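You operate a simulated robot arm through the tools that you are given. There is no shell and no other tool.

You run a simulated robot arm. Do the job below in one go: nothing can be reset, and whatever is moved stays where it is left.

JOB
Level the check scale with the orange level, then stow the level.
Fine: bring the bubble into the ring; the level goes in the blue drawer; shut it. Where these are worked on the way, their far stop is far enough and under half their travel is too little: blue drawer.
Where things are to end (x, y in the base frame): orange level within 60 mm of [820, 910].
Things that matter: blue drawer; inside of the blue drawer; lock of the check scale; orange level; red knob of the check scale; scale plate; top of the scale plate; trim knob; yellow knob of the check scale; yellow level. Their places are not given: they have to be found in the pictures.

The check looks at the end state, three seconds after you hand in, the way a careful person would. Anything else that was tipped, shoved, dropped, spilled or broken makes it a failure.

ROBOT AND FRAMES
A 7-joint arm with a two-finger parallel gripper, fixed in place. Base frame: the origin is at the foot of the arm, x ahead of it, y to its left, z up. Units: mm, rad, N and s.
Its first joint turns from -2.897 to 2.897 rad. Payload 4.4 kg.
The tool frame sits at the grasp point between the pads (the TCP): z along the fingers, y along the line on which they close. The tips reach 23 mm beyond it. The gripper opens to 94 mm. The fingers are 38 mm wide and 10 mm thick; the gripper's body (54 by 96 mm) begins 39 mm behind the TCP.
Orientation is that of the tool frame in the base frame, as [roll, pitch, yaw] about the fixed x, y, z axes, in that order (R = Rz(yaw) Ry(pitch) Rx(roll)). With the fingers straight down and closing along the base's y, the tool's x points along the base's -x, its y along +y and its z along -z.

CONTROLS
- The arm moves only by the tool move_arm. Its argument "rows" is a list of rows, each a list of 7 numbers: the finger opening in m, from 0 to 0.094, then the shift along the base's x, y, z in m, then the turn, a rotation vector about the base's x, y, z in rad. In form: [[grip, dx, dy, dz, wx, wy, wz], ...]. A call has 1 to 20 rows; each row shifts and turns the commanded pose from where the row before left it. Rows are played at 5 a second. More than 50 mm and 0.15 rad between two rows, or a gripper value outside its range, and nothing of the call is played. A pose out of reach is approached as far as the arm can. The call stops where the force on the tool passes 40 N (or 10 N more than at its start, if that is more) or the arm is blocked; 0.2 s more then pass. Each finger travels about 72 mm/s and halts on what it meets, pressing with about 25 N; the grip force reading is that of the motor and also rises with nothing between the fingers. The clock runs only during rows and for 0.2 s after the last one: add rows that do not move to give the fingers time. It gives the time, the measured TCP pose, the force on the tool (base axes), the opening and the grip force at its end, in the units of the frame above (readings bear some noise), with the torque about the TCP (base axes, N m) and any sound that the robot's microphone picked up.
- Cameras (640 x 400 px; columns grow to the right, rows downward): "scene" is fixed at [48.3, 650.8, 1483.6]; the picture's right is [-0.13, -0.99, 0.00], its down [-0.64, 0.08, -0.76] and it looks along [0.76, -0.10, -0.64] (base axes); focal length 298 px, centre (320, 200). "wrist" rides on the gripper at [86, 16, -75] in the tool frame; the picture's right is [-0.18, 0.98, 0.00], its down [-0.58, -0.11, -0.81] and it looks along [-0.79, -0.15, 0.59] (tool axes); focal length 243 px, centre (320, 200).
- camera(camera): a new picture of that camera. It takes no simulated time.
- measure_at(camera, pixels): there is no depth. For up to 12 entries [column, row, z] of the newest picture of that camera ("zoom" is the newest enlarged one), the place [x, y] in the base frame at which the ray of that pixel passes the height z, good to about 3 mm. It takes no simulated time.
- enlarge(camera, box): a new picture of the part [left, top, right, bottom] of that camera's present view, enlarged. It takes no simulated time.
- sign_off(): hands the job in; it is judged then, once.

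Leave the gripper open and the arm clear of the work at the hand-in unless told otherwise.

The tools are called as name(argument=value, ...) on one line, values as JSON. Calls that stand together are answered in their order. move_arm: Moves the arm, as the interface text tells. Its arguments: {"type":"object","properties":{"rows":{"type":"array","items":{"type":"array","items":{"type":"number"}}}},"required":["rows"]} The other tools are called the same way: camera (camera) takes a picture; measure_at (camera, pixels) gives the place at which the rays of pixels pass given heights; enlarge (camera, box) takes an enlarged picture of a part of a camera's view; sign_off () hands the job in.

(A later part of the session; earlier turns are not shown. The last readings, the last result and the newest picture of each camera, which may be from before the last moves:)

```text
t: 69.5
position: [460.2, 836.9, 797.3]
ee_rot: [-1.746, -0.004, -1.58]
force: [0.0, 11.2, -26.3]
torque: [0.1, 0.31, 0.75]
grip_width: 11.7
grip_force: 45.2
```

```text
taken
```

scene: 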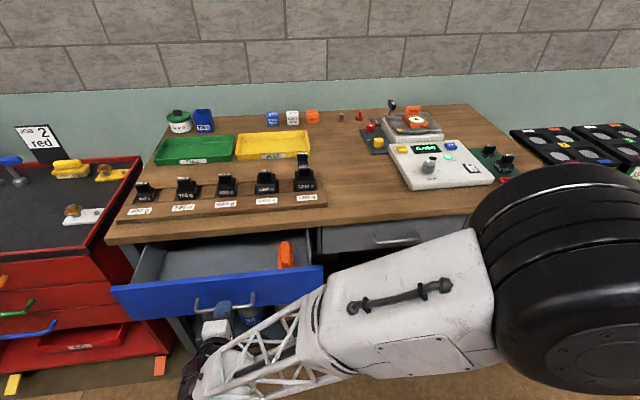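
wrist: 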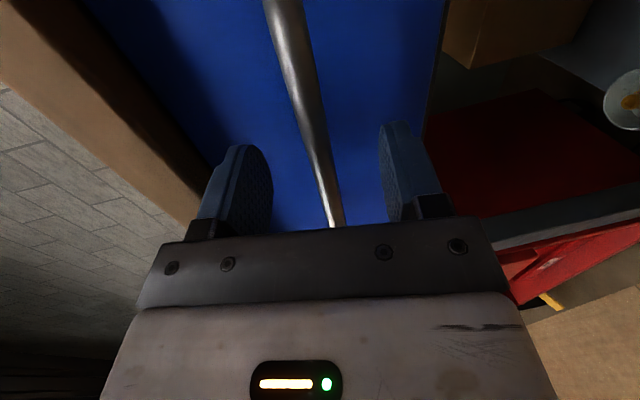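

Pulled 164 mm; there's an orange object on the right of the drawer interior at (285,255). Relieve the vertical load (−1 mm) and continue pulling.

move_arm(rows=[[0.005, -0.01, 0, -0.001, 0, 0, 0], [0.005, -0.02, 0, 0, 0, 0, 0], [0.005, -0.02, 0, 0, 0, 0, 0], [0.005, -0.02, 0, 0, 0, 0, 0], [0.005, -0.02, 0, 0, 0, 0, 0], [0.005, -0.02, 0, 0, 0, 0, 0], [0.005, 0, 0, 0, 0, 0, 0]])

camera(camera="scene")

```text
t: 71.1
position: [351.1, 836.3, 798.1]
ee_rot: [-1.743, -0.001, -1.581]
force: [0.4, -18.5, 3.0]
torque: [-0.61, -0.06, -1.41]
grip_width: 11.7
grip_force: 44.9
```

```text
taken
```

scene: 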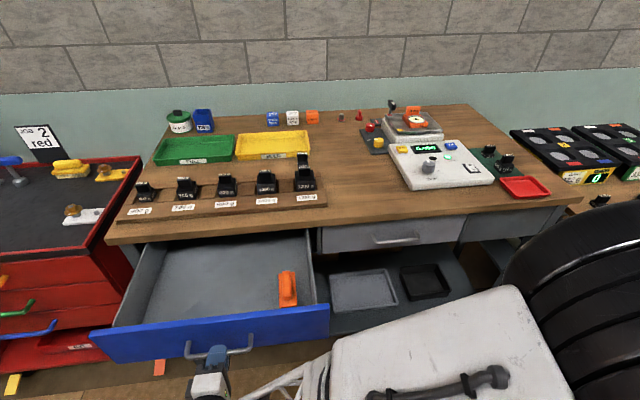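

Pulled 273 mm. A little more, up to 50 mm, stopping at any resistance.

move_arm(rows=[[0.005, -0.01, -0.001, 0, 0, 0, 0], [0.005, -0.015, 0, 0, 0, 0, 0], [0.005, -0.015, 0, 0, 0, 0, 0], [0.005, -0.01, 0, 0, 0, 0, 0], [0.005, 0, 0, 0, 0, 0, 0]])

camera(camera="scene")

```text
t: 72.3
position: [300.0, 836.4, 797.5]
ee_rot: [-1.744, -0.003, -1.58]
force: [0.6, 19.4, -1.8]
torque: [-0.31, 0.02, 0.93]
grip_width: 11.6
grip_force: 44.6
```

```text
taken
```

scene: 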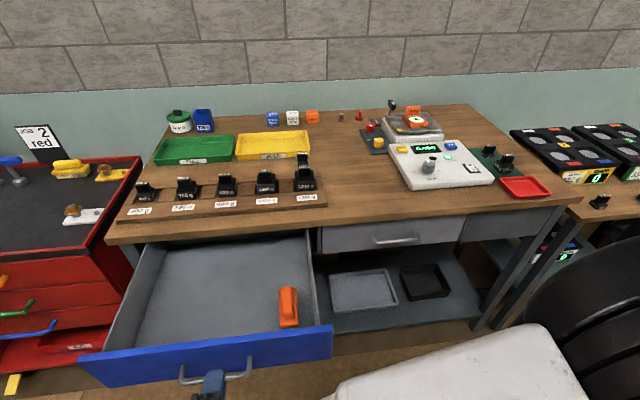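

Pulled 324 mm. I'll take another 60 mm to be well past half of any plausible travel.

move_arm(rows=[[0.005, -0.015, 0.001, 0, 0, 0, 0], [0.005, -0.015, 0, 0, 0, 0, 0], [0.005, -0.015, 0, 0, 0, 0, 0], [0.005, -0.015, 0, 0, 0, 0, 0], [0.005, 0, 0, 0, 0, 0, 0]])

camera(camera="scene")

```text
t: 72.7
position: [291.0, 836.5, 798.0]
ee_rot: [-1.743, -0.001, -1.583]
force: [11.6, 1.3, 1.8]
torque: [-0.75, -0.07, -0.03]
grip_width: 11.8
grip_force: 44.6
stopped in row 2: the force on the tool passed its limit at 70 N (the readings are from after the stop); the commanded pose is now the measured one
```

```text
taken
```

scene: 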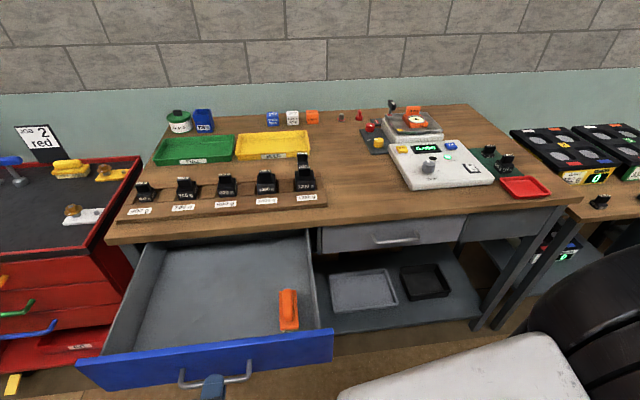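

The drawer hit its far stop (≈332 mm open), so the target spot in the open drawer is ≈ (488,910). Release the bar and back out.

move_arm(rows=[[0.02, 0, 0, 0, 0, 0, 0], [0.04, 0, 0, 0, 0, 0, 0], [0.06, 0, 0, 0, 0, 0, 0], [0.06, 0, 0, 0, 0, 0, 0], [0.06, -0.02, 0, 0, 0, 0, 0], [0.06, -0.03, 0, 0, 0, 0, 0], [0.06, -0.02, 0, 0, 0, 0, 0], [0.06, 0, 0, 0, 0, 0, 0]])

enlarge(camera="scene", box=[60, 220, 360, 400])

```text
t: 74.7
position: [257.6, 826.4, 797.8]
ee_rot: [-1.743, 0.0, -1.632]
force: [-0.6, 0.4, -0.7]
torque: [-0.03, 0.0, 0.02]
grip_width: 59.8
grip_force: 0.1
stopped in row 8: the arm was blocked; the commanded pose is now the measured one
```

```text
2.13 times, centred on (210, 310) of scene
```

zoom: 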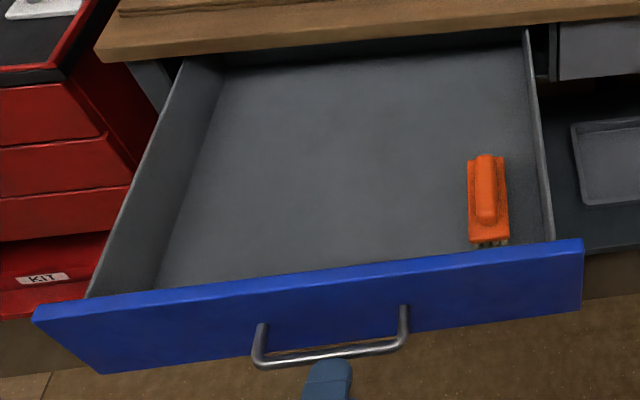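

The arm was blocked at x≈258 (its own limit), but the fingertips (x≈280) are just clear of the bar (x≈292). Raise straight up carefully.

move_arm(rows=[[0.06, 0, 0, 0.01, 0, 0, 0], [0.06, 0, 0, 0.02, 0, 0, 0], [0.06, 0, 0, 0.03, 0, 0, 0], [0.06, 0, 0, 0, 0, 0, 0]])

camera(camera="scene")

```text
t: 75.7
position: [253.7, 827.3, 857.3]
ee_rot: [-1.744, 0.0, -1.625]
force: [0.6, 0.8, -0.9]
torque: [0.03, 0.0, -0.01]
grip_width: 59.9
grip_force: 0.0
```

```text
taken
```

scene: 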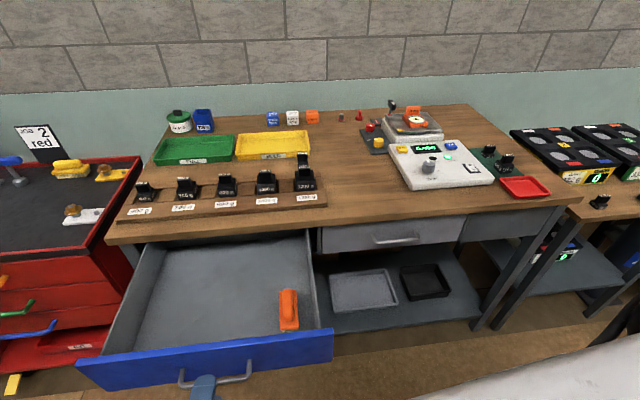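

Clear and moving freely. Continue up to ≈1100, unwinding the tilt on the way.

move_arm(rows=[[0.06, 0, 0, 0.04, 0, 0, 0], [0.06, 0, 0, 0.04, 0, 0, 0], [0.06, 0, 0, 0.04, 0, 0, 0], [0.06, 0.01, 0, 0.04, 0, 0, 0], [0.06, 0.015, 0, 0.04, 0, 0, 0], [0.06, 0.02, 0, 0.04, 0, 0, 0], [0.06, 0.02, 0, 0, 0, 0.14, 0], [0.06, 0.02, 0, 0, 0, 0.14, 0], [0.06, 0.02, 0, 0, 0, 0.14, 0], [0.06, 0.02, 0, 0, 0, 0.14, 0], [0.06, 0.02, 0, 0, 0, 0.14, 0], [0.06, 0.02, 0, 0, 0, 0.14, 0], [0.06, 0, 0, 0, 0, 0.14, 0], [0.06, 0, 0, 0, 0, 0.14, 0], [0.06, 0, 0, 0, 0, 0.14, 0], [0.06, 0, 0, 0, 0, 0.137, 0], [0.06, 0, 0, 0, 0, 0, 0]])

camera(camera="scene")

```text
t: 79.3
position: [419.5, 826.8, 1097.2]
ee_rot: [3.141, -0.054, -1.58]
force: [-0.7, -0.6, 0.3]
torque: [0.02, -0.02, -0.02]
grip_width: 59.9
grip_force: 0.0
```

```text
taken
```

scene: 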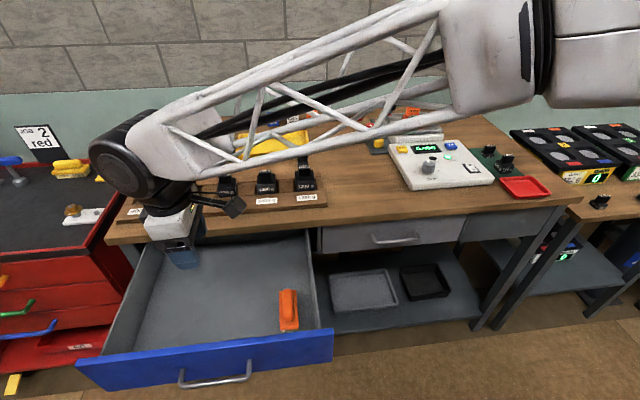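

Vertical again (small 0.054 rad residual tilt to remove). Yaw back −90° and look into the drawer with the wrist camera.

move_arm(rows=[[0.094, -0.008, 0, 0, 0.054, 0, 0], [0.094, -0.008, 0, 0, 0, 0, -0.142], [0.094, -0.008, 0, 0, 0, 0, -0.142], [0.094, -0.008, 0, 0, 0, 0, -0.142], [0.094, -0.008, 0, 0, 0, 0, -0.142], [0.094, -0.008, 0, 0, 0, 0, -0.142], [0.094, -0.008, 0, 0, 0, 0, -0.142], [0.094, -0.008, 0, 0, 0, 0, -0.142], [0.094, -0.008, 0, 0, 0, 0, -0.142], [0.094, -0.008, 0, 0, 0, 0, -0.142], [0.094, 0, 0, 0, 0, 0, -0.142], [0.094, 0, 0, 0, 0, 0, -0.142], [0.094, 0, 0, 0, 0, 0, 0]])

camera(camera="wrist")

camera(camera="scene")

```text
t: 82.1
position: [341.0, 827.9, 1098.2]
ee_rot: [-3.142, -0.002, 3.14]
force: [-0.1, -0.2, 0.1]
torque: [0.01, 0.01, 0.01]
grip_width: 94.2
grip_force: 0.1
```

```text
taken
```

wrist: 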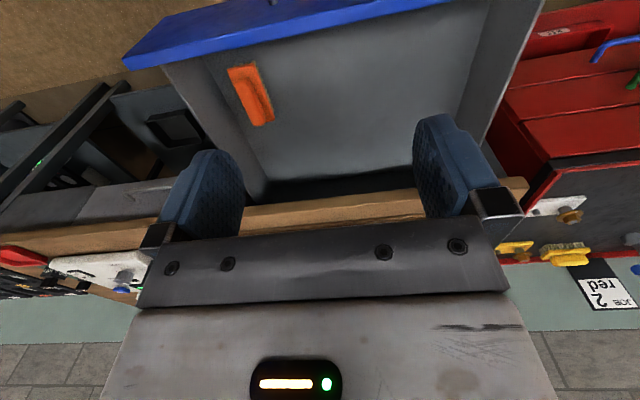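

```text
taken
```

scene: 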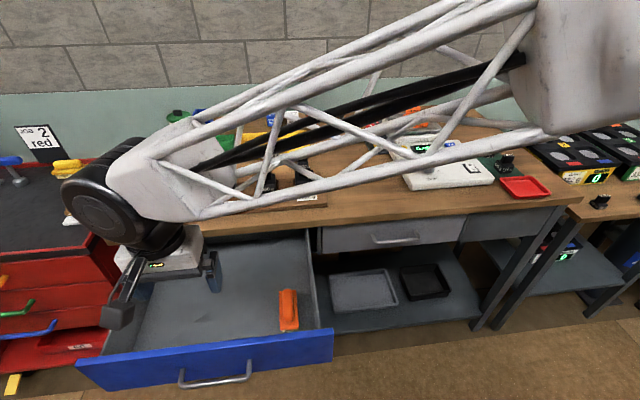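

Measure the drawer's front panel corner and brush in both views to get heights: front panel top −y corner: scene (332,330), wrist (124,57).

measure_at(camera="scene", pixels=[[332, 330, 820], [332, 330, 860], [77, 359, 850], [289, 330, 740], [289, 330, 780], [289, 291, 760], [289, 291, 800], [310, 232, 860]])

measure_at(camera="wrist", pixels=[[124, 57, 820], [124, 57, 860], [230, 70, 740], [230, 70, 780], [265, 125, 760], [265, 125, 800], [268, 180, 740], [268, 180, 780], [460, 140, 760]])

enlarge(camera="wrist", box=[120, 0, 540, 240])

```text
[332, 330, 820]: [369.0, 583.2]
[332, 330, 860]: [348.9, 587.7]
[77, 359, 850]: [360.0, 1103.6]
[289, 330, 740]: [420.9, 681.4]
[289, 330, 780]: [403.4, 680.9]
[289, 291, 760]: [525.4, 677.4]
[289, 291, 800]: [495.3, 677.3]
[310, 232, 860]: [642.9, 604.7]
```

```text
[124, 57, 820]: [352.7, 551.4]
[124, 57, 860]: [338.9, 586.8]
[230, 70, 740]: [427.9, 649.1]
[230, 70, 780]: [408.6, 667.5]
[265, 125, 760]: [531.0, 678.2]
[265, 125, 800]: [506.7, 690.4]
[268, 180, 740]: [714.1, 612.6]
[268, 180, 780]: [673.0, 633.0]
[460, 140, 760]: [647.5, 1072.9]
```

```text
1.52 times, centred on (330, 120) of wrist
```

zoom: 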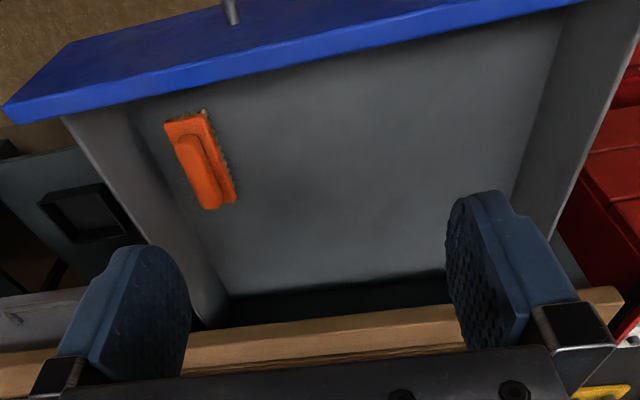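

Drawer: front panel top ≈ z 860, interior y ≈ 610–1080, brush on the −y side around y 680 — well away from the target (488,910). Now fly back to the level at (1089,163) at z≈1140.

move_arm(rows=[[0.094, 0, 0, 0.04, 0, 0, 0], [0.094, 0.035, -0.031, 0, 0, 0, 0], [0.094, 0.035, -0.031, 0, 0, 0, 0], [0.094, 0.035, -0.031, 0, 0, 0, 0], [0.094, 0.035, -0.031, 0, 0, 0, 0], [0.094, 0.035, -0.031, 0, 0, 0, 0], [0.094, 0.035, -0.031, 0, 0, 0, 0], [0.094, 0.035, -0.031, 0, 0, 0, 0], [0.094, 0.035, -0.031, 0, 0, 0, 0], [0.094, 0.035, -0.031, 0, 0, 0, 0], [0.094, 0.035, -0.031, 0, 0, 0, 0], [0.094, 0.035, -0.031, 0, 0, 0, 0], [0.094, 0.035, -0.031, 0, 0, 0, 0], [0.094, 0.035, -0.031, 0, 0, 0, 0], [0.094, 0.035, -0.031, 0, 0, 0, 0], [0.094, 0.035, -0.031, 0, 0, 0, 0], [0.094, 0.035, -0.031, 0, 0, 0, 0], [0.094, 0.035, -0.031, 0, 0, 0, 0], [0.094, 0, 0, 0, 0, 0, 0]])

camera(camera="wrist")

enlarge(camera="scene", box=[405, 112, 429, 127])

```text
t: 86.1
position: [934.7, 297.9, 1137.7]
ee_rot: [-3.141, -0.001, 3.141]
force: [0.9, 0.2, -0.5]
torque: [0.02, 0.02, 0.02]
grip_width: 94.1
grip_force: 0.0
```

```text
taken
```

wrist: 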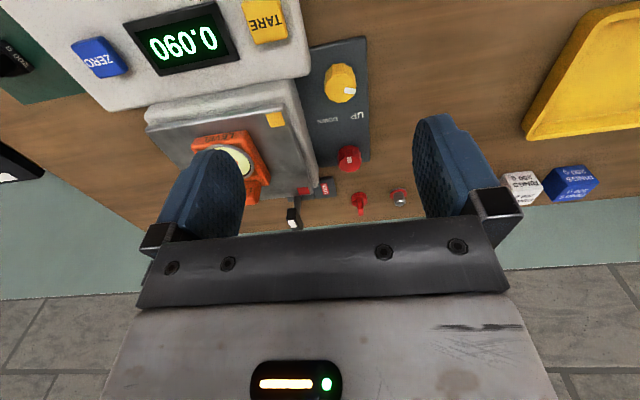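

```text
16.00 times, centred on (417, 120) of scene
```

zoom: 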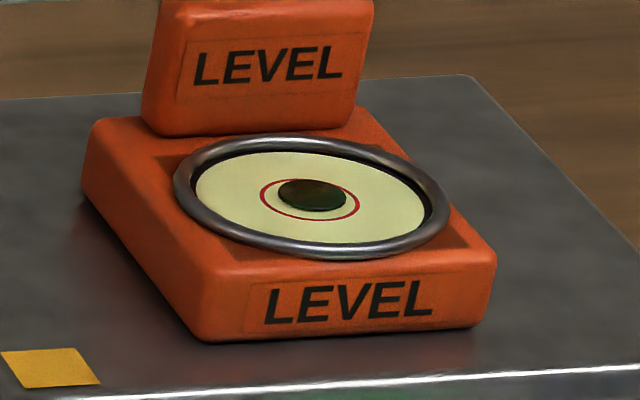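

The bubble is still in the ring. One steeper look from above the vial before removing the level: move to (975,184,1110).

move_arm(rows=[[0.094, 0.015, -0.04, -0.01, 0, 0, 0], [0.094, 0.015, -0.04, -0.01, 0, 0, 0], [0.094, 0.01, -0.034, -0.008, 0, 0, 0], [0.094, 0, 0, 0, 0, 0, 0]])

enlarge(camera="wrist", box=[260, 60, 420, 200])

```text
t: 87.1
position: [975.2, 185.3, 1110.2]
ee_rot: [3.139, -0.002, 3.14]
force: [0.3, 0.0, -0.2]
torque: [-0.01, 0.01, 0.02]
grip_width: 94.1
grip_force: 0.1
```

```text
2.86 times, centred on (340, 130) of wrist
```

zoom: 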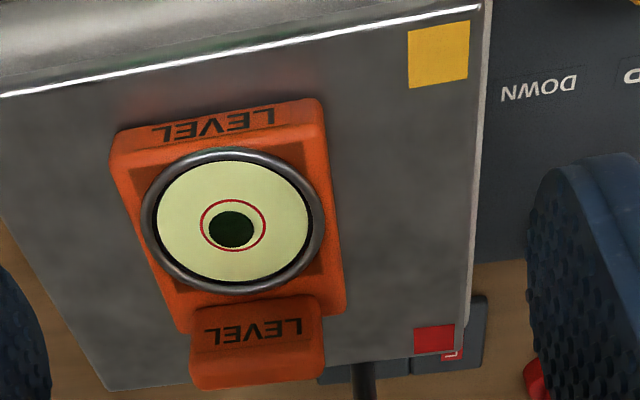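

Bubble fully within the ring from above also (small offset, well inside). Now go above the handle (1089,163,1080) and descend to grasp.

move_arm(rows=[[0.094, 0.04, -0.008, 0, 0, 0, 0], [0.094, 0.04, -0.008, 0, 0, 0, 0], [0.094, 0.034, -0.006, -0.01, 0, 0, 0], [0.094, 0, 0, -0.02, 0, 0, 0], [0.094, 0, 0, 0, 0, 0, 0]])

camera(camera="wrist")

measure_at(camera="wrist", pixels=[[320, 100, 1016]])

```text
t: 88.3
position: [1089.1, 164.4, 1079.7]
ee_rot: [-3.14, -0.001, 3.141]
force: [0.5, 0.3, -1.0]
torque: [0.0, 0.0, 0.02]
grip_width: 93.8
grip_force: 0.0
```

```text
taken
```

wrist: 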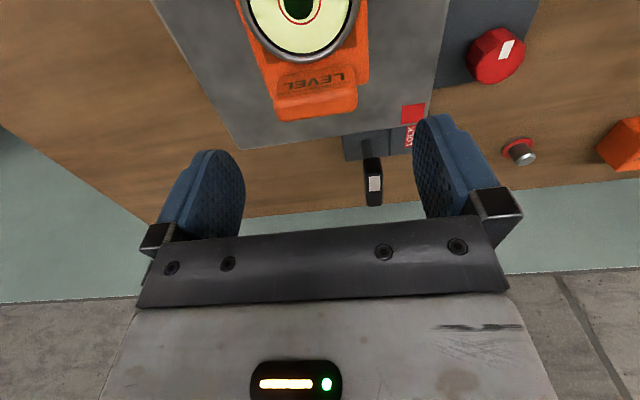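

```text
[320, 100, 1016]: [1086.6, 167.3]
```

The handle sits as expected. Descend 56 mm and close.

move_arm(rows=[[0.094, 0, -0.001, -0.025, 0, 0, 0], [0.094, 0, 0, -0.02, 0, 0, 0], [0.094, 0, 0, -0.0105, 0, 0, 0], [0.094, 0, 0, 0, 0, 0, 0], [0.075, 0, 0, 0, 0, 0, 0], [0.06, 0, 0, 0, 0, 0, 0], [0.045, 0, 0, 0, 0, 0, 0], [0.035, 0, 0, 0, 0, 0, 0], [0.03, 0, 0, 0, 0, 0, 0], [0.03, 0, 0, 0, 0, 0, 0]])

enlarge(camera="scene", box=[370, 85, 470, 160])

```text
t: 90.5
position: [1088.6, 163.1, 1023.3]
ee_rot: [-3.141, -0.001, -3.141]
force: [0.3, 0.1, 0.0]
torque: [-0.01, 0.02, -0.01]
grip_width: 49.7
grip_force: 24.8
```

```text
5.33 times, centred on (420, 122) of scene
```

zoom: 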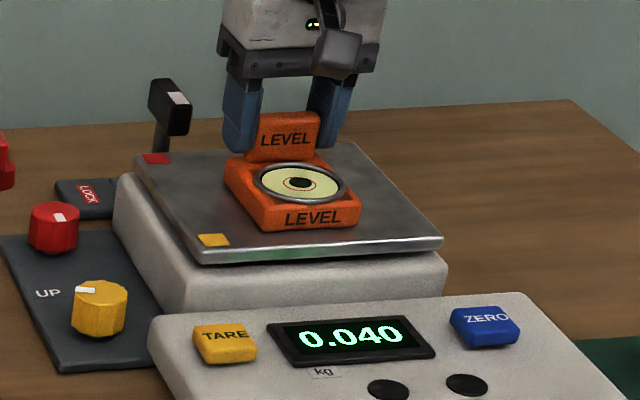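

Gripped (49.7 mm). Lift straight up to ≈1130.

move_arm(rows=[[0.03, 0, 0, 0.01, 0, 0, 0], [0.03, 0, 0, 0.03, 0, 0, 0], [0.03, 0, 0, 0.035, 0, 0, 0], [0.03, 0, 0, 0.04, 0, 0, 0], [0.03, 0, 0, 0, 0, 0, 0]])

enlarge(camera="scene", box=[340, 70, 500, 170])

```text
t: 91.7
position: [1089.5, 162.6, 1139.2]
ee_rot: [-3.14, -0.001, 3.141]
force: [0.4, -1.0, -0.4]
torque: [-0.01, -0.05, 0.01]
grip_width: 49.8
grip_force: 25.1
```

```text
4.00 times, centred on (420, 120) of scene
```

zoom: 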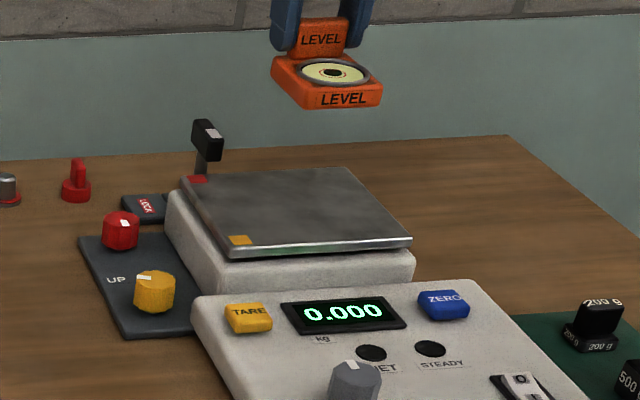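

Level lifted; the scale reads 0.000. Carry it at z≈1139 toward the drawer, TCP target (515,910).

move_arm(rows=[[0.03, -0.027, 0.035, 0, 0, 0, 0], [0.03, -0.027, 0.035, 0, 0, 0, 0], [0.03, -0.027, 0.035, 0, 0, 0, 0], [0.03, -0.027, 0.035, 0, 0, 0, 0], [0.03, -0.027, 0.035, 0, 0, 0, 0], [0.03, -0.027, 0.035, 0, 0, 0, 0], [0.03, -0.027, 0.035, 0, 0, 0, 0], [0.03, -0.027, 0.035, 0, 0, 0, 0], [0.03, -0.027, 0.035, 0, 0, 0, 0], [0.03, -0.027, 0.035, 0, 0, 0, 0], [0.03, -0.027, 0.035, 0, 0, 0, 0], [0.03, -0.027, 0.035, 0, 0, 0, 0], [0.03, -0.027, 0.035, 0, 0, 0, 0], [0.03, -0.027, 0.035, 0, 0, 0, 0], [0.03, -0.027, 0.035, 0, 0, 0, 0], [0.03, -0.027, 0.035, 0, 0, 0, 0], [0.03, -0.027, 0.035, 0, 0, 0, 0], [0.03, -0.027, 0.035, 0, 0, 0, 0], [0.03, -0.027, 0.035, 0, 0, 0, 0], [0.03, 0, 0, 0, 0, 0, 0]])

camera(camera="scene")

```text
t: 95.9
position: [574.3, 828.9, 1139.6]
ee_rot: [-3.139, -0.001, 3.141]
force: [-0.2, -0.2, -1.6]
torque: [0.0, -0.01, -0.02]
grip_width: 49.6
grip_force: 24.7
```

```text
taken
```

scene: 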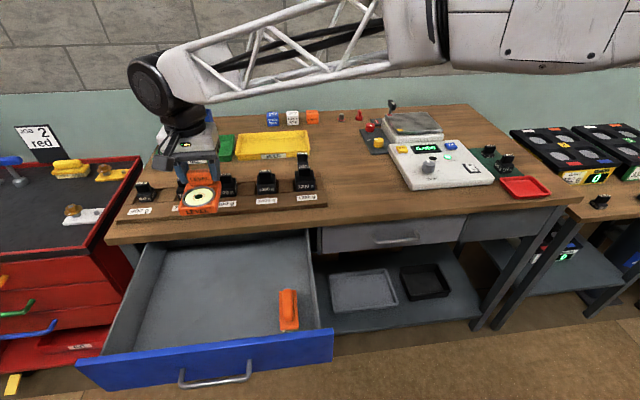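

Move the remaining (−62,+78) and descend to z≈920 above the drawer.

move_arm(rows=[[0.03, -0.025, 0.03, 0, 0, 0, 0], [0.03, -0.025, 0.03, 0, 0, 0, 0], [0.03, -0.012, 0.018, -0.02, 0, 0, 0], [0.03, 0, 0, -0.04, 0, 0, 0], [0.03, 0, 0, -0.04, 0, 0, 0], [0.03, 0, 0, -0.04, 0, 0, 0], [0.03, 0, 0, -0.04, 0, 0, 0], [0.03, 0, 0, -0.04, 0, 0, 0], [0.03, 0, 0, 0, 0, 0, 0]])

camera(camera="scene")

camera(camera="wrist")

```text
t: 97.9
position: [515.5, 906.9, 919.0]
ee_rot: [-3.139, -0.002, 3.141]
force: [-0.8, -1.0, -1.5]
torque: [0.0, -0.03, 0.02]
grip_width: 49.4
grip_force: 25.6
```

```text
taken
```

scene: 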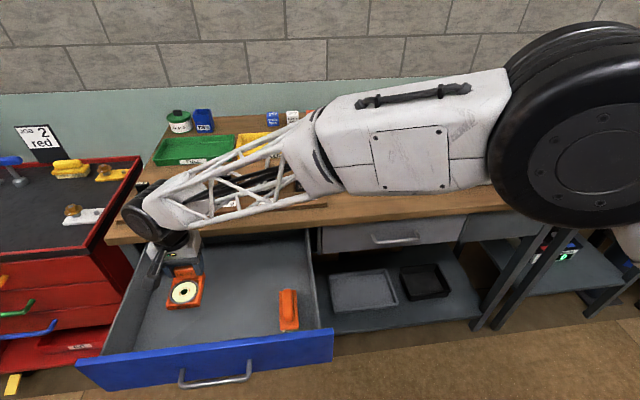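

```text
taken
```

wrist: 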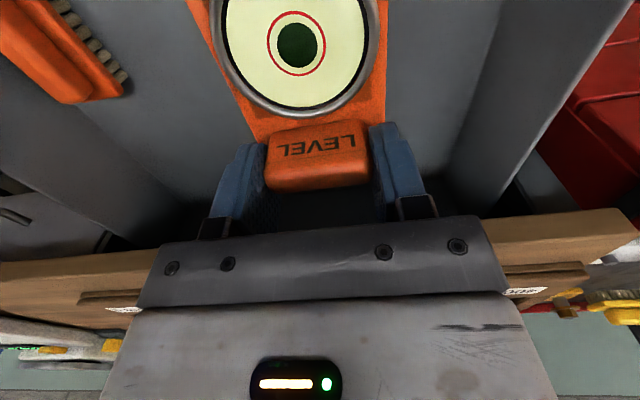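

Level hangs over the drawer floor with clear sides. Descend 60 mm more and check arm clearances.

move_arm(rows=[[0.03, 0, 0, -0.03, 0, 0, 0], [0.03, 0, 0, -0.03, 0, 0, 0], [0.03, 0, 0, 0, 0, 0, 0]])

camera(camera="scene")

camera(camera="wrist")

```text
t: 98.7
position: [513.7, 905.3, 859.7]
ee_rot: [-3.139, -0.003, 3.141]
force: [0.4, 0.0, -0.6]
torque: [0.0, -0.07, 0.0]
grip_width: 49.7
grip_force: 25.2
```

```text
taken
```

scene: 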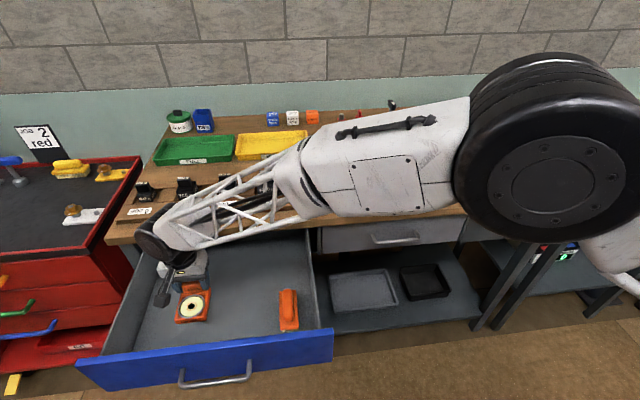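

```text
taken
```

wrist: 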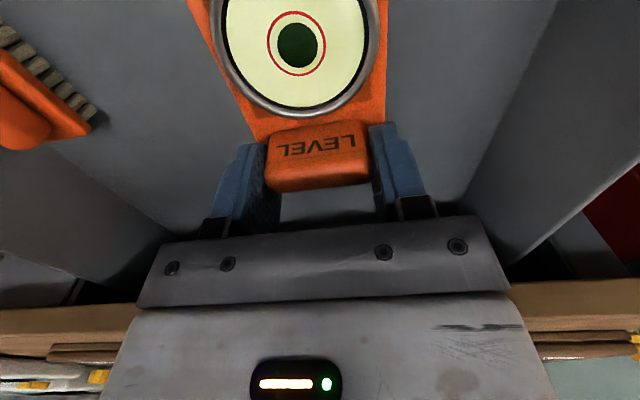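

Clear. Continue down 40 mm in small steps.

move_arm(rows=[[0.03, 0, 0, -0.015, 0, 0, 0], [0.03, 0, 0, -0.015, 0, 0, 0], [0.03, 0, 0, -0.01, 0, 0, 0], [0.03, 0, 0, 0, 0, 0, 0]])

enlarge(camera="scene", box=[130, 220, 290, 340])

```text
t: 99.7
position: [513.9, 906.3, 818.2]
ee_rot: [-3.141, -0.002, 3.141]
force: [0.2, -0.7, -0.3]
torque: [0.02, -0.03, 0.02]
grip_width: 49.5
grip_force: 24.8
```

```text
3.33 times, centred on (210, 280) of scene
```

zoom: 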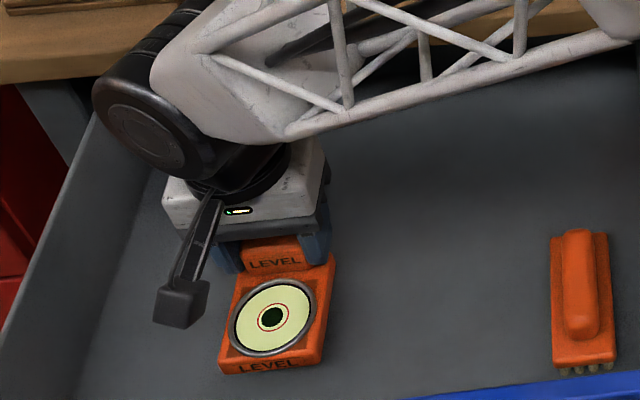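

Still free. Continue 20 mm in 4 mm steps.

move_arm(rows=[[0.03, 0, 0, -0.004, 0, 0, 0], [0.03, 0, 0, -0.004, 0, 0, 0], [0.03, 0, 0, -0.004, 0, 0, 0], [0.03, 0, 0, -0.004, 0, 0, 0], [0.03, 0, 0, -0.004, 0, 0, 0], [0.03, 0, 0, 0, 0, 0, 0]])

enlarge(camera="scene", box=[130, 220, 290, 340])

```text
t: 101.1
position: [514.2, 905.8, 798.6]
ee_rot: [3.141, -0.003, -3.141]
force: [-0.6, 0.2, -0.4]
torque: [0.0, -0.04, -0.03]
grip_width: 49.9
grip_force: 25.1
```

```text
3.33 times, centred on (210, 280) of scene
```

zoom: 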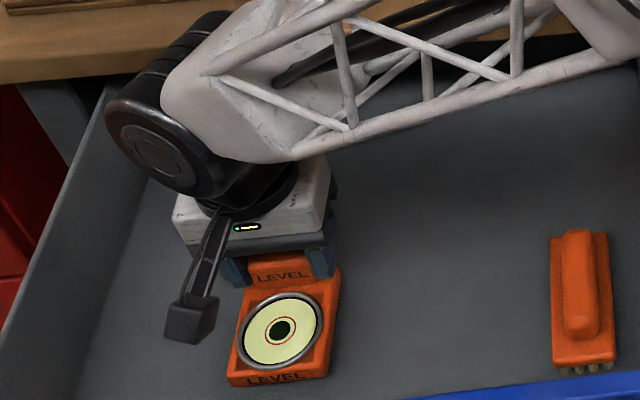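

move_arm(rows=[[0.03, 0, 0, -0.003, 0, 0, 0], [0.03, 0, 0, -0.003, 0, 0, 0], [0.03, 0, 0, -0.002, 0, 0, 0], [0.03, 0, 0, -0.002, 0, 0, 0], [0.03, 0, 0, 0, 0, 0, 0]])

```text
t: 102.3
position: [514.6, 907.2, 789.5]
ee_rot: [-3.141, -0.003, 3.139]
force: [-1.1, 0.4, -1.1]
torque: [-0.01, 0.0, -0.04]
grip_width: 49.7
grip_force: 24.7
```

No contact at 789.5. Continue in 2 mm steps.

move_arm(rows=[[0.03, 0, 0, -0.002, 0, 0, 0], [0.03, 0, 0, -0.002, 0, 0, 0], [0.03, 0, 0, -0.002, 0, 0, 0], [0.03, 0, 0, -0.002, 0, 0, 0], [0.03, 0, 0, 0, 0, 0, 0]])

enlarge(camera="scene", box=[160, 270, 230, 330])

```text
t: 103.5
position: [514.0, 906.5, 783.0]
ee_rot: [3.14, -0.001, 3.14]
force: [6.0, 5.4, 20.7]
torque: [0.04, 0.06, -0.03]
grip_width: 49.6
grip_force: 25.5
```

```text
6.67 times, centred on (195, 300) of scene
```

zoom: 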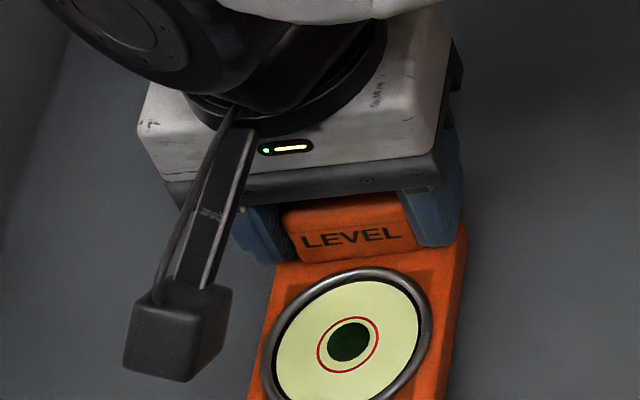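

Contact with the floor (20 N). Ease up 1 mm and open the gripper.

move_arm(rows=[[0.03, 0, 0, 0.001, 0, 0, 0], [0.045, 0, 0, 0, 0, 0, 0], [0.055, 0, 0, 0, 0, 0, 0], [0.075, 0, 0, 0, 0, 0, 0], [0.094, 0, 0, 0, 0, 0, 0], [0.094, 0, 0, 0, 0, 0, 0]])

enlarge(camera="scene", box=[150, 250, 250, 330])

```text
t: 104.9
position: [513.9, 905.7, 781.6]
ee_rot: [-3.14, -0.003, 3.141]
force: [-0.2, -0.6, -0.3]
torque: [0.01, -0.02, 0.0]
grip_width: 94.1
grip_force: 0.1
```

```text
5.00 times, centred on (200, 290) of scene
```

zoom: 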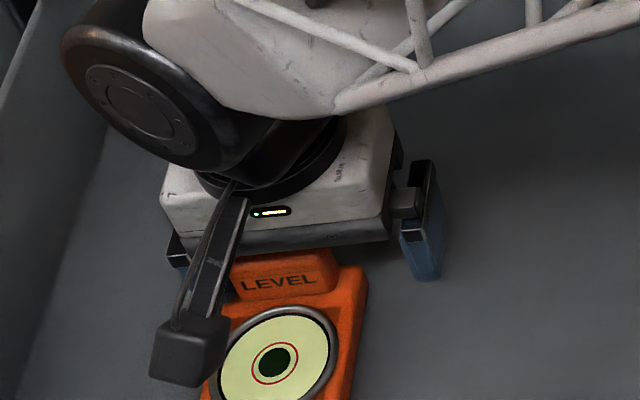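

Released; the level sits on the drawer floor. Lift straight up.

move_arm(rows=[[0.094, 0, 0, 0.02, 0, 0, 0], [0.094, 0, 0, 0.04, 0, 0, 0], [0.094, 0, 0, 0.04, 0, 0, 0], [0.094, 0, 0, 0.04, 0, 0, 0], [0.094, 0, 0, 0.04, 0, 0, 0], [0.094, 0, 0, 0.04, 0, 0, 0], [0.094, 0, 0, 0.04, 0, 0, 0], [0.094, 0, 0, 0.04, 0, 0, 0], [0.094, 0, 0, 0, 0, 0, 0]])

camera(camera="scene")

camera(camera="wrist")

```text
t: 106.9
position: [514.3, 905.5, 1083.7]
ee_rot: [-3.141, -0.003, 3.142]
force: [-0.9, -1.0, 0.2]
torque: [0.03, -0.01, 0.0]
grip_width: 93.8
grip_force: 0.1
```

```text
taken
```

scene: 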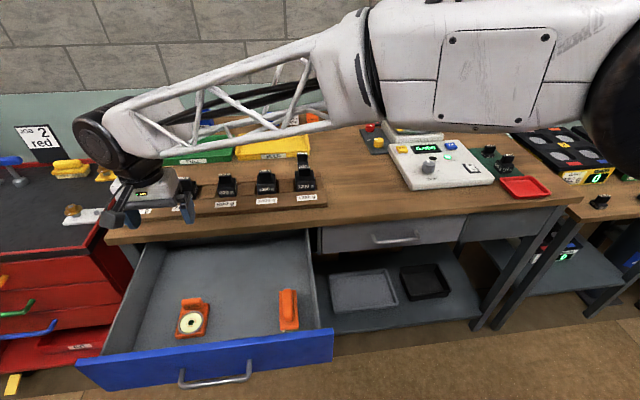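

```text
taken
```

wrist: 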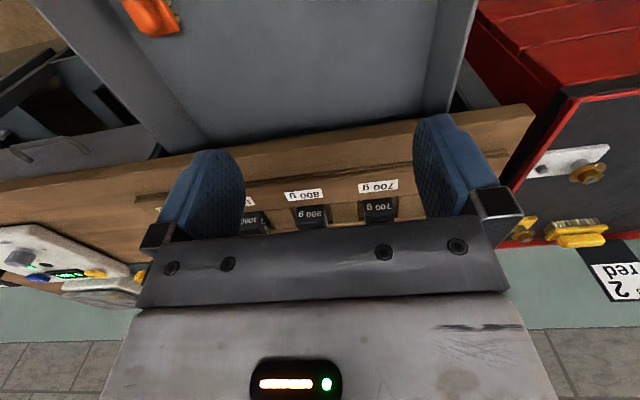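

The level now sits in the drawer at px (192,320), brush untouched at (288,310). To shut the drawer, I'll use the same horizontal tool pose as before, fingers closed, pushing the panel beside the handle at y≈735. First yaw +90° and begin pitching at about (420,740,1084).

move_arm(rows=[[0.06, -0.0085, -0.015, 0.001, 0, 0, 0.143], [0.03, -0.0085, -0.015, 0.001, 0, 0, 0.143], [0.0, -0.0085, -0.015, 0.001, 0, 0, 0.143], [0.0, -0.0085, -0.015, 0.001, 0, 0, 0.143], [0.0, -0.0085, -0.015, 0.001, 0, 0, 0.143], [0.0, -0.0085, -0.015, 0.001, 0, 0, 0.143], [0.0, -0.0085, -0.015, 0.001, 0, 0, 0.143], [0.0, -0.0085, -0.015, 0.001, 0, 0, 0.143], [0.0, -0.0085, -0.015, 0.001, 0, 0, 0.143], [0.0, -0.0085, -0.015, 0.001, 0, 0, 0.143], [0.0, -0.0085, -0.015, 0.001, 0, 0, 0.141], [0.0, 0, 0, 0, 0, -0.14, 0], [0.0, 0, 0, 0, 0, -0.14, 0], [0.0, 0, 0, 0, 0, -0.14, 0], [0.0, 0, 0, 0, 0, -0.14, 0], [0.0, 0, 0, 0, 0, -0.14, 0], [0.0, 0, 0, 0, 0, 0, 0]])

camera(camera="scene")

```text
t: 110.5
position: [426.8, 739.0, 1073.4]
ee_rot: [-2.448, -0.023, -1.582]
force: [0.0, 0.6, 0.1]
torque: [0.0, -0.03, 0.01]
grip_width: 0.3
grip_force: 25.0
```

```text
taken
```

scene: 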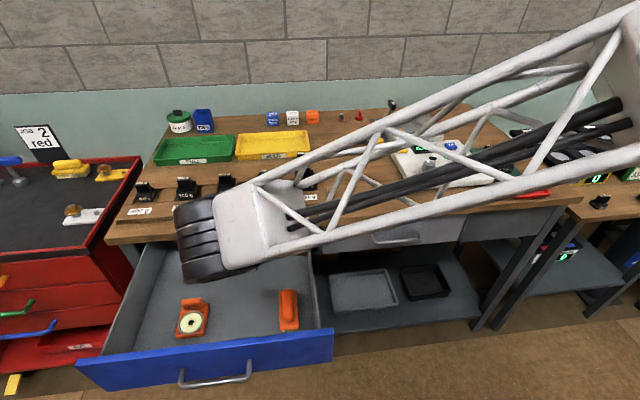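

Continue pitching 0.7 rad more.

move_arm(rows=[[0.0, -0.01, 0, 0, 0, -0.14, 0], [0.0, -0.01, 0, 0, 0, -0.14, 0], [0.0, -0.01, 0, 0, 0, -0.14, 0], [0.0, -0.01, 0, 0, 0, -0.14, 0], [0.0, -0.01, 0, 0, 0, -0.14, 0], [0.0, 0, 0, 0, 0, 0, 0]])

```text
t: 112.1
position: [380.4, 737.7, 1056.4]
ee_rot: [-1.751, -0.044, -1.583]
force: [-0.8, -0.1, 1.0]
torque: [0.04, 0.04, 0.01]
grip_width: 0.0
grip_force: 24.8
stopped in row 6: the arm was blocked; the commanded pose is now the measured one
```

The arm reports blocked at (380,738,1056). Look at the scene to see why.

camera(camera="scene")

camera(camera="wrist")

```text
taken
```

scene: 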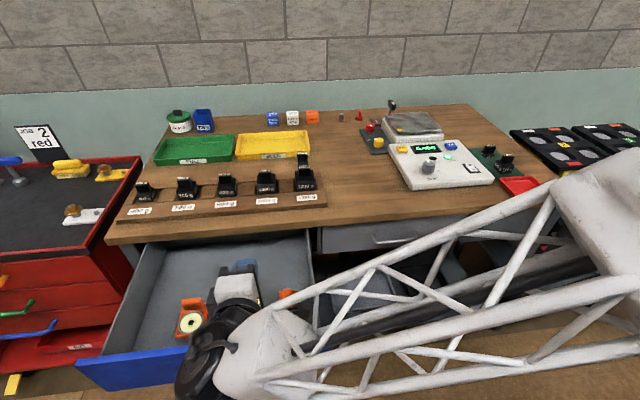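

```text
taken
```

wrist: 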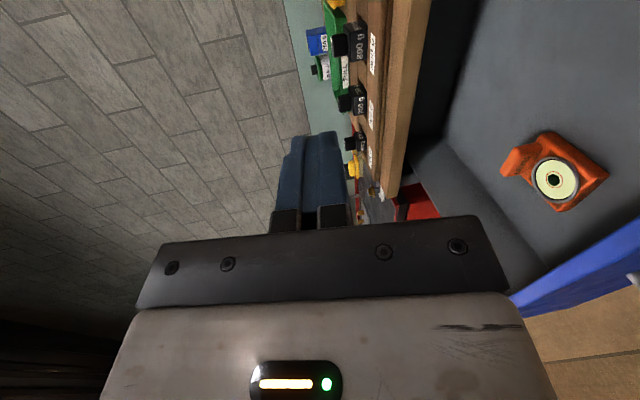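

Nothing touched; the arm itself reaches a limit at this smaller y. At y≈830 the whole range worked before, so I'll go back to that lane: move +y by 90 mm and up 40 mm, correcting the small roll.

move_arm(rows=[[0.0, 0, 0.03, 0.02, 0.022, 0, 0], [0.02, 0, 0.03, 0.02, 0.022, 0, 0], [0.05, 0, 0.03, 0, 0, 0, 0], [0.06, 0, 0, 0, 0, 0, 0]])

```text
t: 113.1
position: [378.9, 828.6, 1099.4]
ee_rot: [-1.751, 0.004, -1.582]
force: [0.3, -0.1, 0.8]
torque: [-0.02, 0.01, -0.03]
grip_width: 60.1
grip_force: 0.1
```

Good, that lane works. Now retrace: x to ≈258 while lowering to z≈900.

move_arm(rows=[[0.06, -0.02, 0, 0, 0, 0, 0], [0.06, -0.02, 0, 0, 0, 0, 0], [0.06, -0.02, 0, 0, 0, 0, 0], [0.06, -0.02, 0, -0.03, 0, 0, 0], [0.06, -0.02, 0, -0.04, 0, 0, 0], [0.06, -0.01, 0, -0.04, 0, 0, 0], [0.06, -0.01, 0, -0.04, 0, 0, 0], [0.06, 0, 0, -0.04, 0, 0, 0], [0.06, 0, 0, 0, 0, 0, 0]])

camera(camera="wrist")

camera(camera="scene")

```text
t: 115.1
position: [259.4, 828.1, 907.4]
ee_rot: [-1.75, 0.002, -1.585]
force: [0.3, -0.6, -0.1]
torque: [-0.02, 0.0, 0.0]
grip_width: 59.8
grip_force: 0.1
```

```text
taken
```

wrist: 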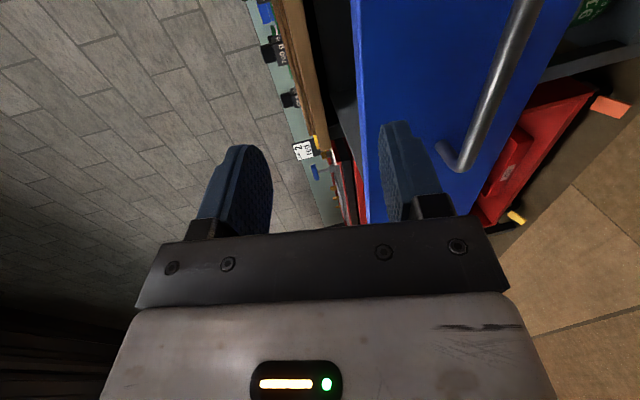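

```text
taken
```

scene: 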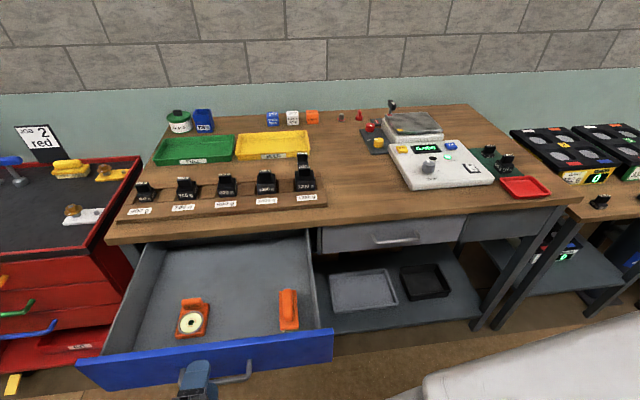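

Lower to z≈857 with x≈255 and check bar clearance.

move_arm(rows=[[0.06, -0.005, 0, -0.025, 0, 0, 0], [0.06, 0, 0, -0.025, 0, 0, 0], [0.06, 0, 0, 0, 0, 0, 0]])

camera(camera="wrist")

enlarge(camera="scene", box=[140, 320, 290, 400])

```text
t: 115.9
position: [254.6, 828.5, 859.6]
ee_rot: [-1.752, 0.003, -1.586]
force: [0.1, -0.2, 0.1]
torque: [0.0, 0.0, 0.01]
grip_width: 59.9
grip_force: 0.0
```

```text
taken
```

wrist: 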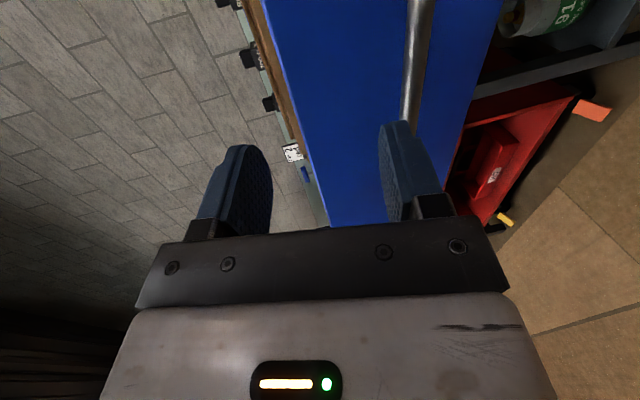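

```text
4.27 times, centred on (215, 360) of scene
```

zoom: 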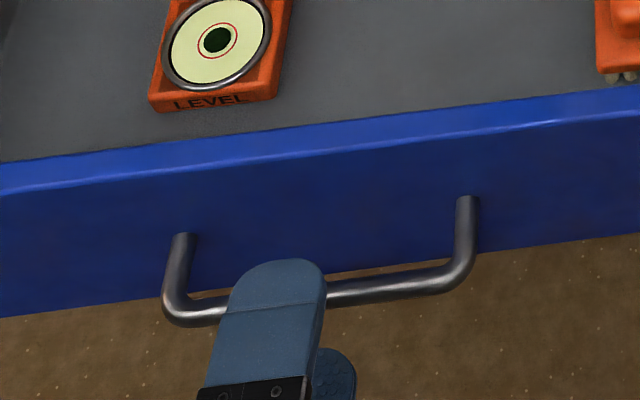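

Bar centre computes to x≈298 from this view, so the lower finger (tip x≈275) will pass in front of it. Lower to z≈798.

move_arm(rows=[[0.06, 0, 0, -0.02, 0, 0, 0], [0.06, 0, 0, -0.02, 0, 0, 0], [0.06, 0, 0, -0.02, 0, 0, 0], [0.06, 0, 0, -0.002, 0, 0, 0], [0.06, 0, 0, 0, 0, 0, 0]])

camera(camera="wrist")

```text
t: 117.1
position: [257.2, 828.4, 800.4]
ee_rot: [-1.749, 0.012, -1.586]
force: [-0.5, 0.1, -0.4]
torque: [0.01, 0.02, -0.01]
grip_width: 60.1
grip_force: 0.1
```

```text
taken
```

wrist: 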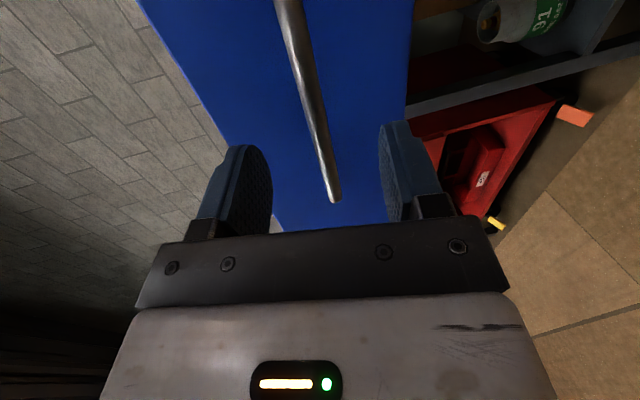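

The bar is between the fingers. Advance 34 mm, then close on it.

move_arm(rows=[[0.06, 0.012, 0.002, -0.001, 0, 0, 0], [0.06, 0.012, 0.002, -0.001, 0, 0, 0], [0.06, 0.01, 0, 0, 0, 0, 0], [0.06, 0, 0, 0, 0, 0, 0], [0.04, 0, 0, 0, 0, 0, 0], [0.02, 0, 0, 0, 0, 0, 0], [0.005, 0, 0, 0, 0, 0, 0], [0.005, 0, 0, 0, 0, 0, 0], [0.005, 0, 0, 0, 0, 0, 0]])

```text
t: 119.1
position: [288.4, 833.5, 796.2]
ee_rot: [-1.75, 0.004, -1.583]
force: [8.2, 8.3, 21.9]
torque: [-0.5, -0.36, 0.18]
grip_width: 15.2
grip_force: 12.2
```

Width 15.2 mm — perhaps still settling. Wait briefly with a small relief upward.

move_arm(rows=[[0.005, 0, 0, 0.0005, 0, 0, 0], [0.005, 0, 0, 0, 0, 0, 0], [0.005, 0, 0, 0, 0, 0, 0]])

camera(camera="wrist")

```text
t: 119.9
position: [289.1, 833.6, 795.8]
ee_rot: [-1.751, 0.006, -1.583]
force: [8.7, 9.2, 22.1]
torque: [-0.44, -0.37, 0.37]
grip_width: 15.7
grip_force: 12.0
```

```text
taken
```

wrist: 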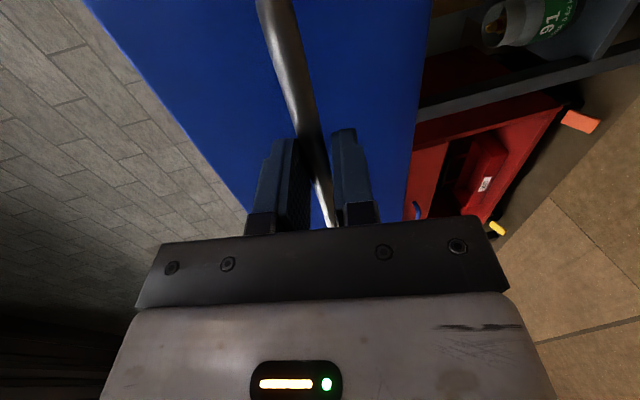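

Vertical load of +22 N: the bar is slightly above my finger mid-line. Raise 1.5 mm and recheck.

move_arm(rows=[[0.005, 0, 0, 0.0015, 0, 0, 0], [0.005, 0, 0, 0, 0, 0, 0], [0.005, 0, 0, 0, 0, 0, 0]])

```text
t: 120.7
position: [287.0, 832.9, 797.1]
ee_rot: [-1.751, 0.006, -1.582]
force: [10.1, 1.8, 19.1]
torque: [-0.37, -0.32, 0.22]
grip_width: 14.2
grip_force: 9.8
```

move_arm(rows=[[0.005, 0, 0, 0.002, 0, 0, 0], [0.005, 0, 0, 0, 0, 0, 0], [0.005, 0, 0, 0, 0, 0, 0]])

```text
t: 121.5
position: [288.9, 832.2, 798.6]
ee_rot: [-1.75, 0.002, -1.584]
force: [10.3, 0.7, 0.8]
torque: [-1.52, -0.01, 0.46]
grip_width: 11.5
grip_force: 44.9
```

Now clamped properly (11.5 mm, 45 N). Push the drawer in, +x in 20 mm steps.

move_arm(rows=[[0.005, 0.008, 0, 0, 0, 0, 0], [0.005, 0.015, 0, 0, 0, 0, 0], [0.005, 0.02, 0, 0, 0, 0, 0], [0.005, 0.02, 0, 0, 0, 0, 0], [0.005, 0.02, 0, 0, 0, 0, 0], [0.005, 0.02, 0, 0, 0, 0, 0], [0.005, 0, 0, 0, 0, 0, 0]])

camera(camera="scene")

```text
t: 123.1
position: [391.3, 832.1, 796.9]
ee_rot: [-1.75, 0.005, -1.582]
force: [0.3, -6.9, -5.7]
torque: [-1.76, 0.06, -0.39]
grip_width: 11.8
grip_force: 44.9
```

```text
taken
```

scene: 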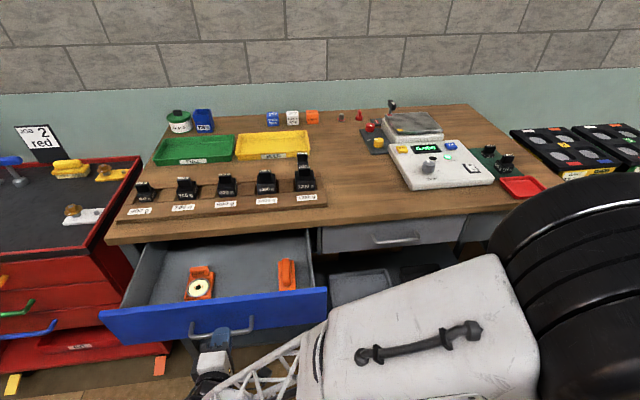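

The drawer closes and the level rides along. Continue 120 mm.

move_arm(rows=[[0.005, 0.02, 0, 0, 0, 0, 0], [0.005, 0.02, 0, 0, 0, 0, 0], [0.005, 0.02, 0, 0, 0, 0, 0], [0.005, 0.02, 0, 0, 0, 0, 0], [0.005, 0.02, 0, 0, 0, 0, 0], [0.005, 0.02, 0, 0, 0, 0, 0], [0.005, 0, 0, 0, 0, 0, 0]])

camera(camera="scene")

```text
t: 124.7
position: [510.8, 833.0, 797.6]
ee_rot: [-1.751, 0.004, -1.584]
force: [-1.3, -22.1, -9.7]
torque: [-1.59, 0.14, 0.2]
grip_width: 11.7
grip_force: 45.1
```

```text
taken
```

scene: 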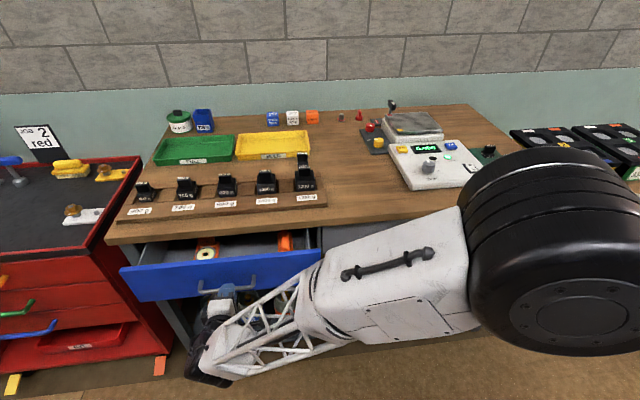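

Good. Relieve the y load a little and push another ~95 mm, slowing near the end.

move_arm(rows=[[0.005, 0.015, -0.001, 0, 0, 0, 0], [0.005, 0.02, 0, 0, 0, 0, 0], [0.005, 0.02, 0, 0, 0, 0, 0], [0.005, 0.02, 0, 0, 0, 0, 0], [0.005, 0.015, 0, 0, 0, 0, 0], [0.005, 0.008, 0, 0, 0, 0, 0], [0.005, 0, 0, 0, 0, 0, 0]])

camera(camera="scene")

```text
t: 126.3
position: [607.7, 833.0, 798.1]
ee_rot: [-1.749, 0.004, -1.583]
force: [-1.7, 15.8, -32.6]
torque: [-1.35, 0.51, 0.32]
grip_width: 12.1
grip_force: 45.3
```

```text
taken
```

scene: 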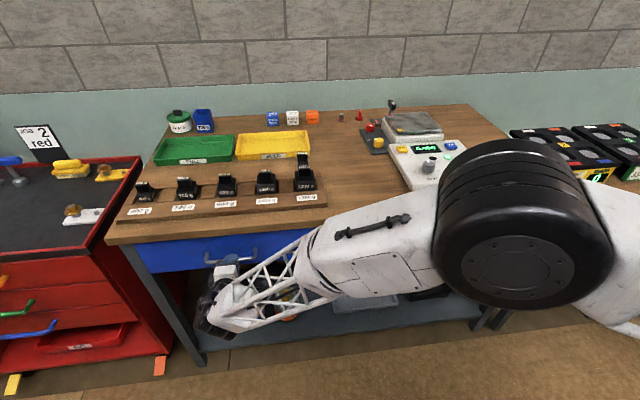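

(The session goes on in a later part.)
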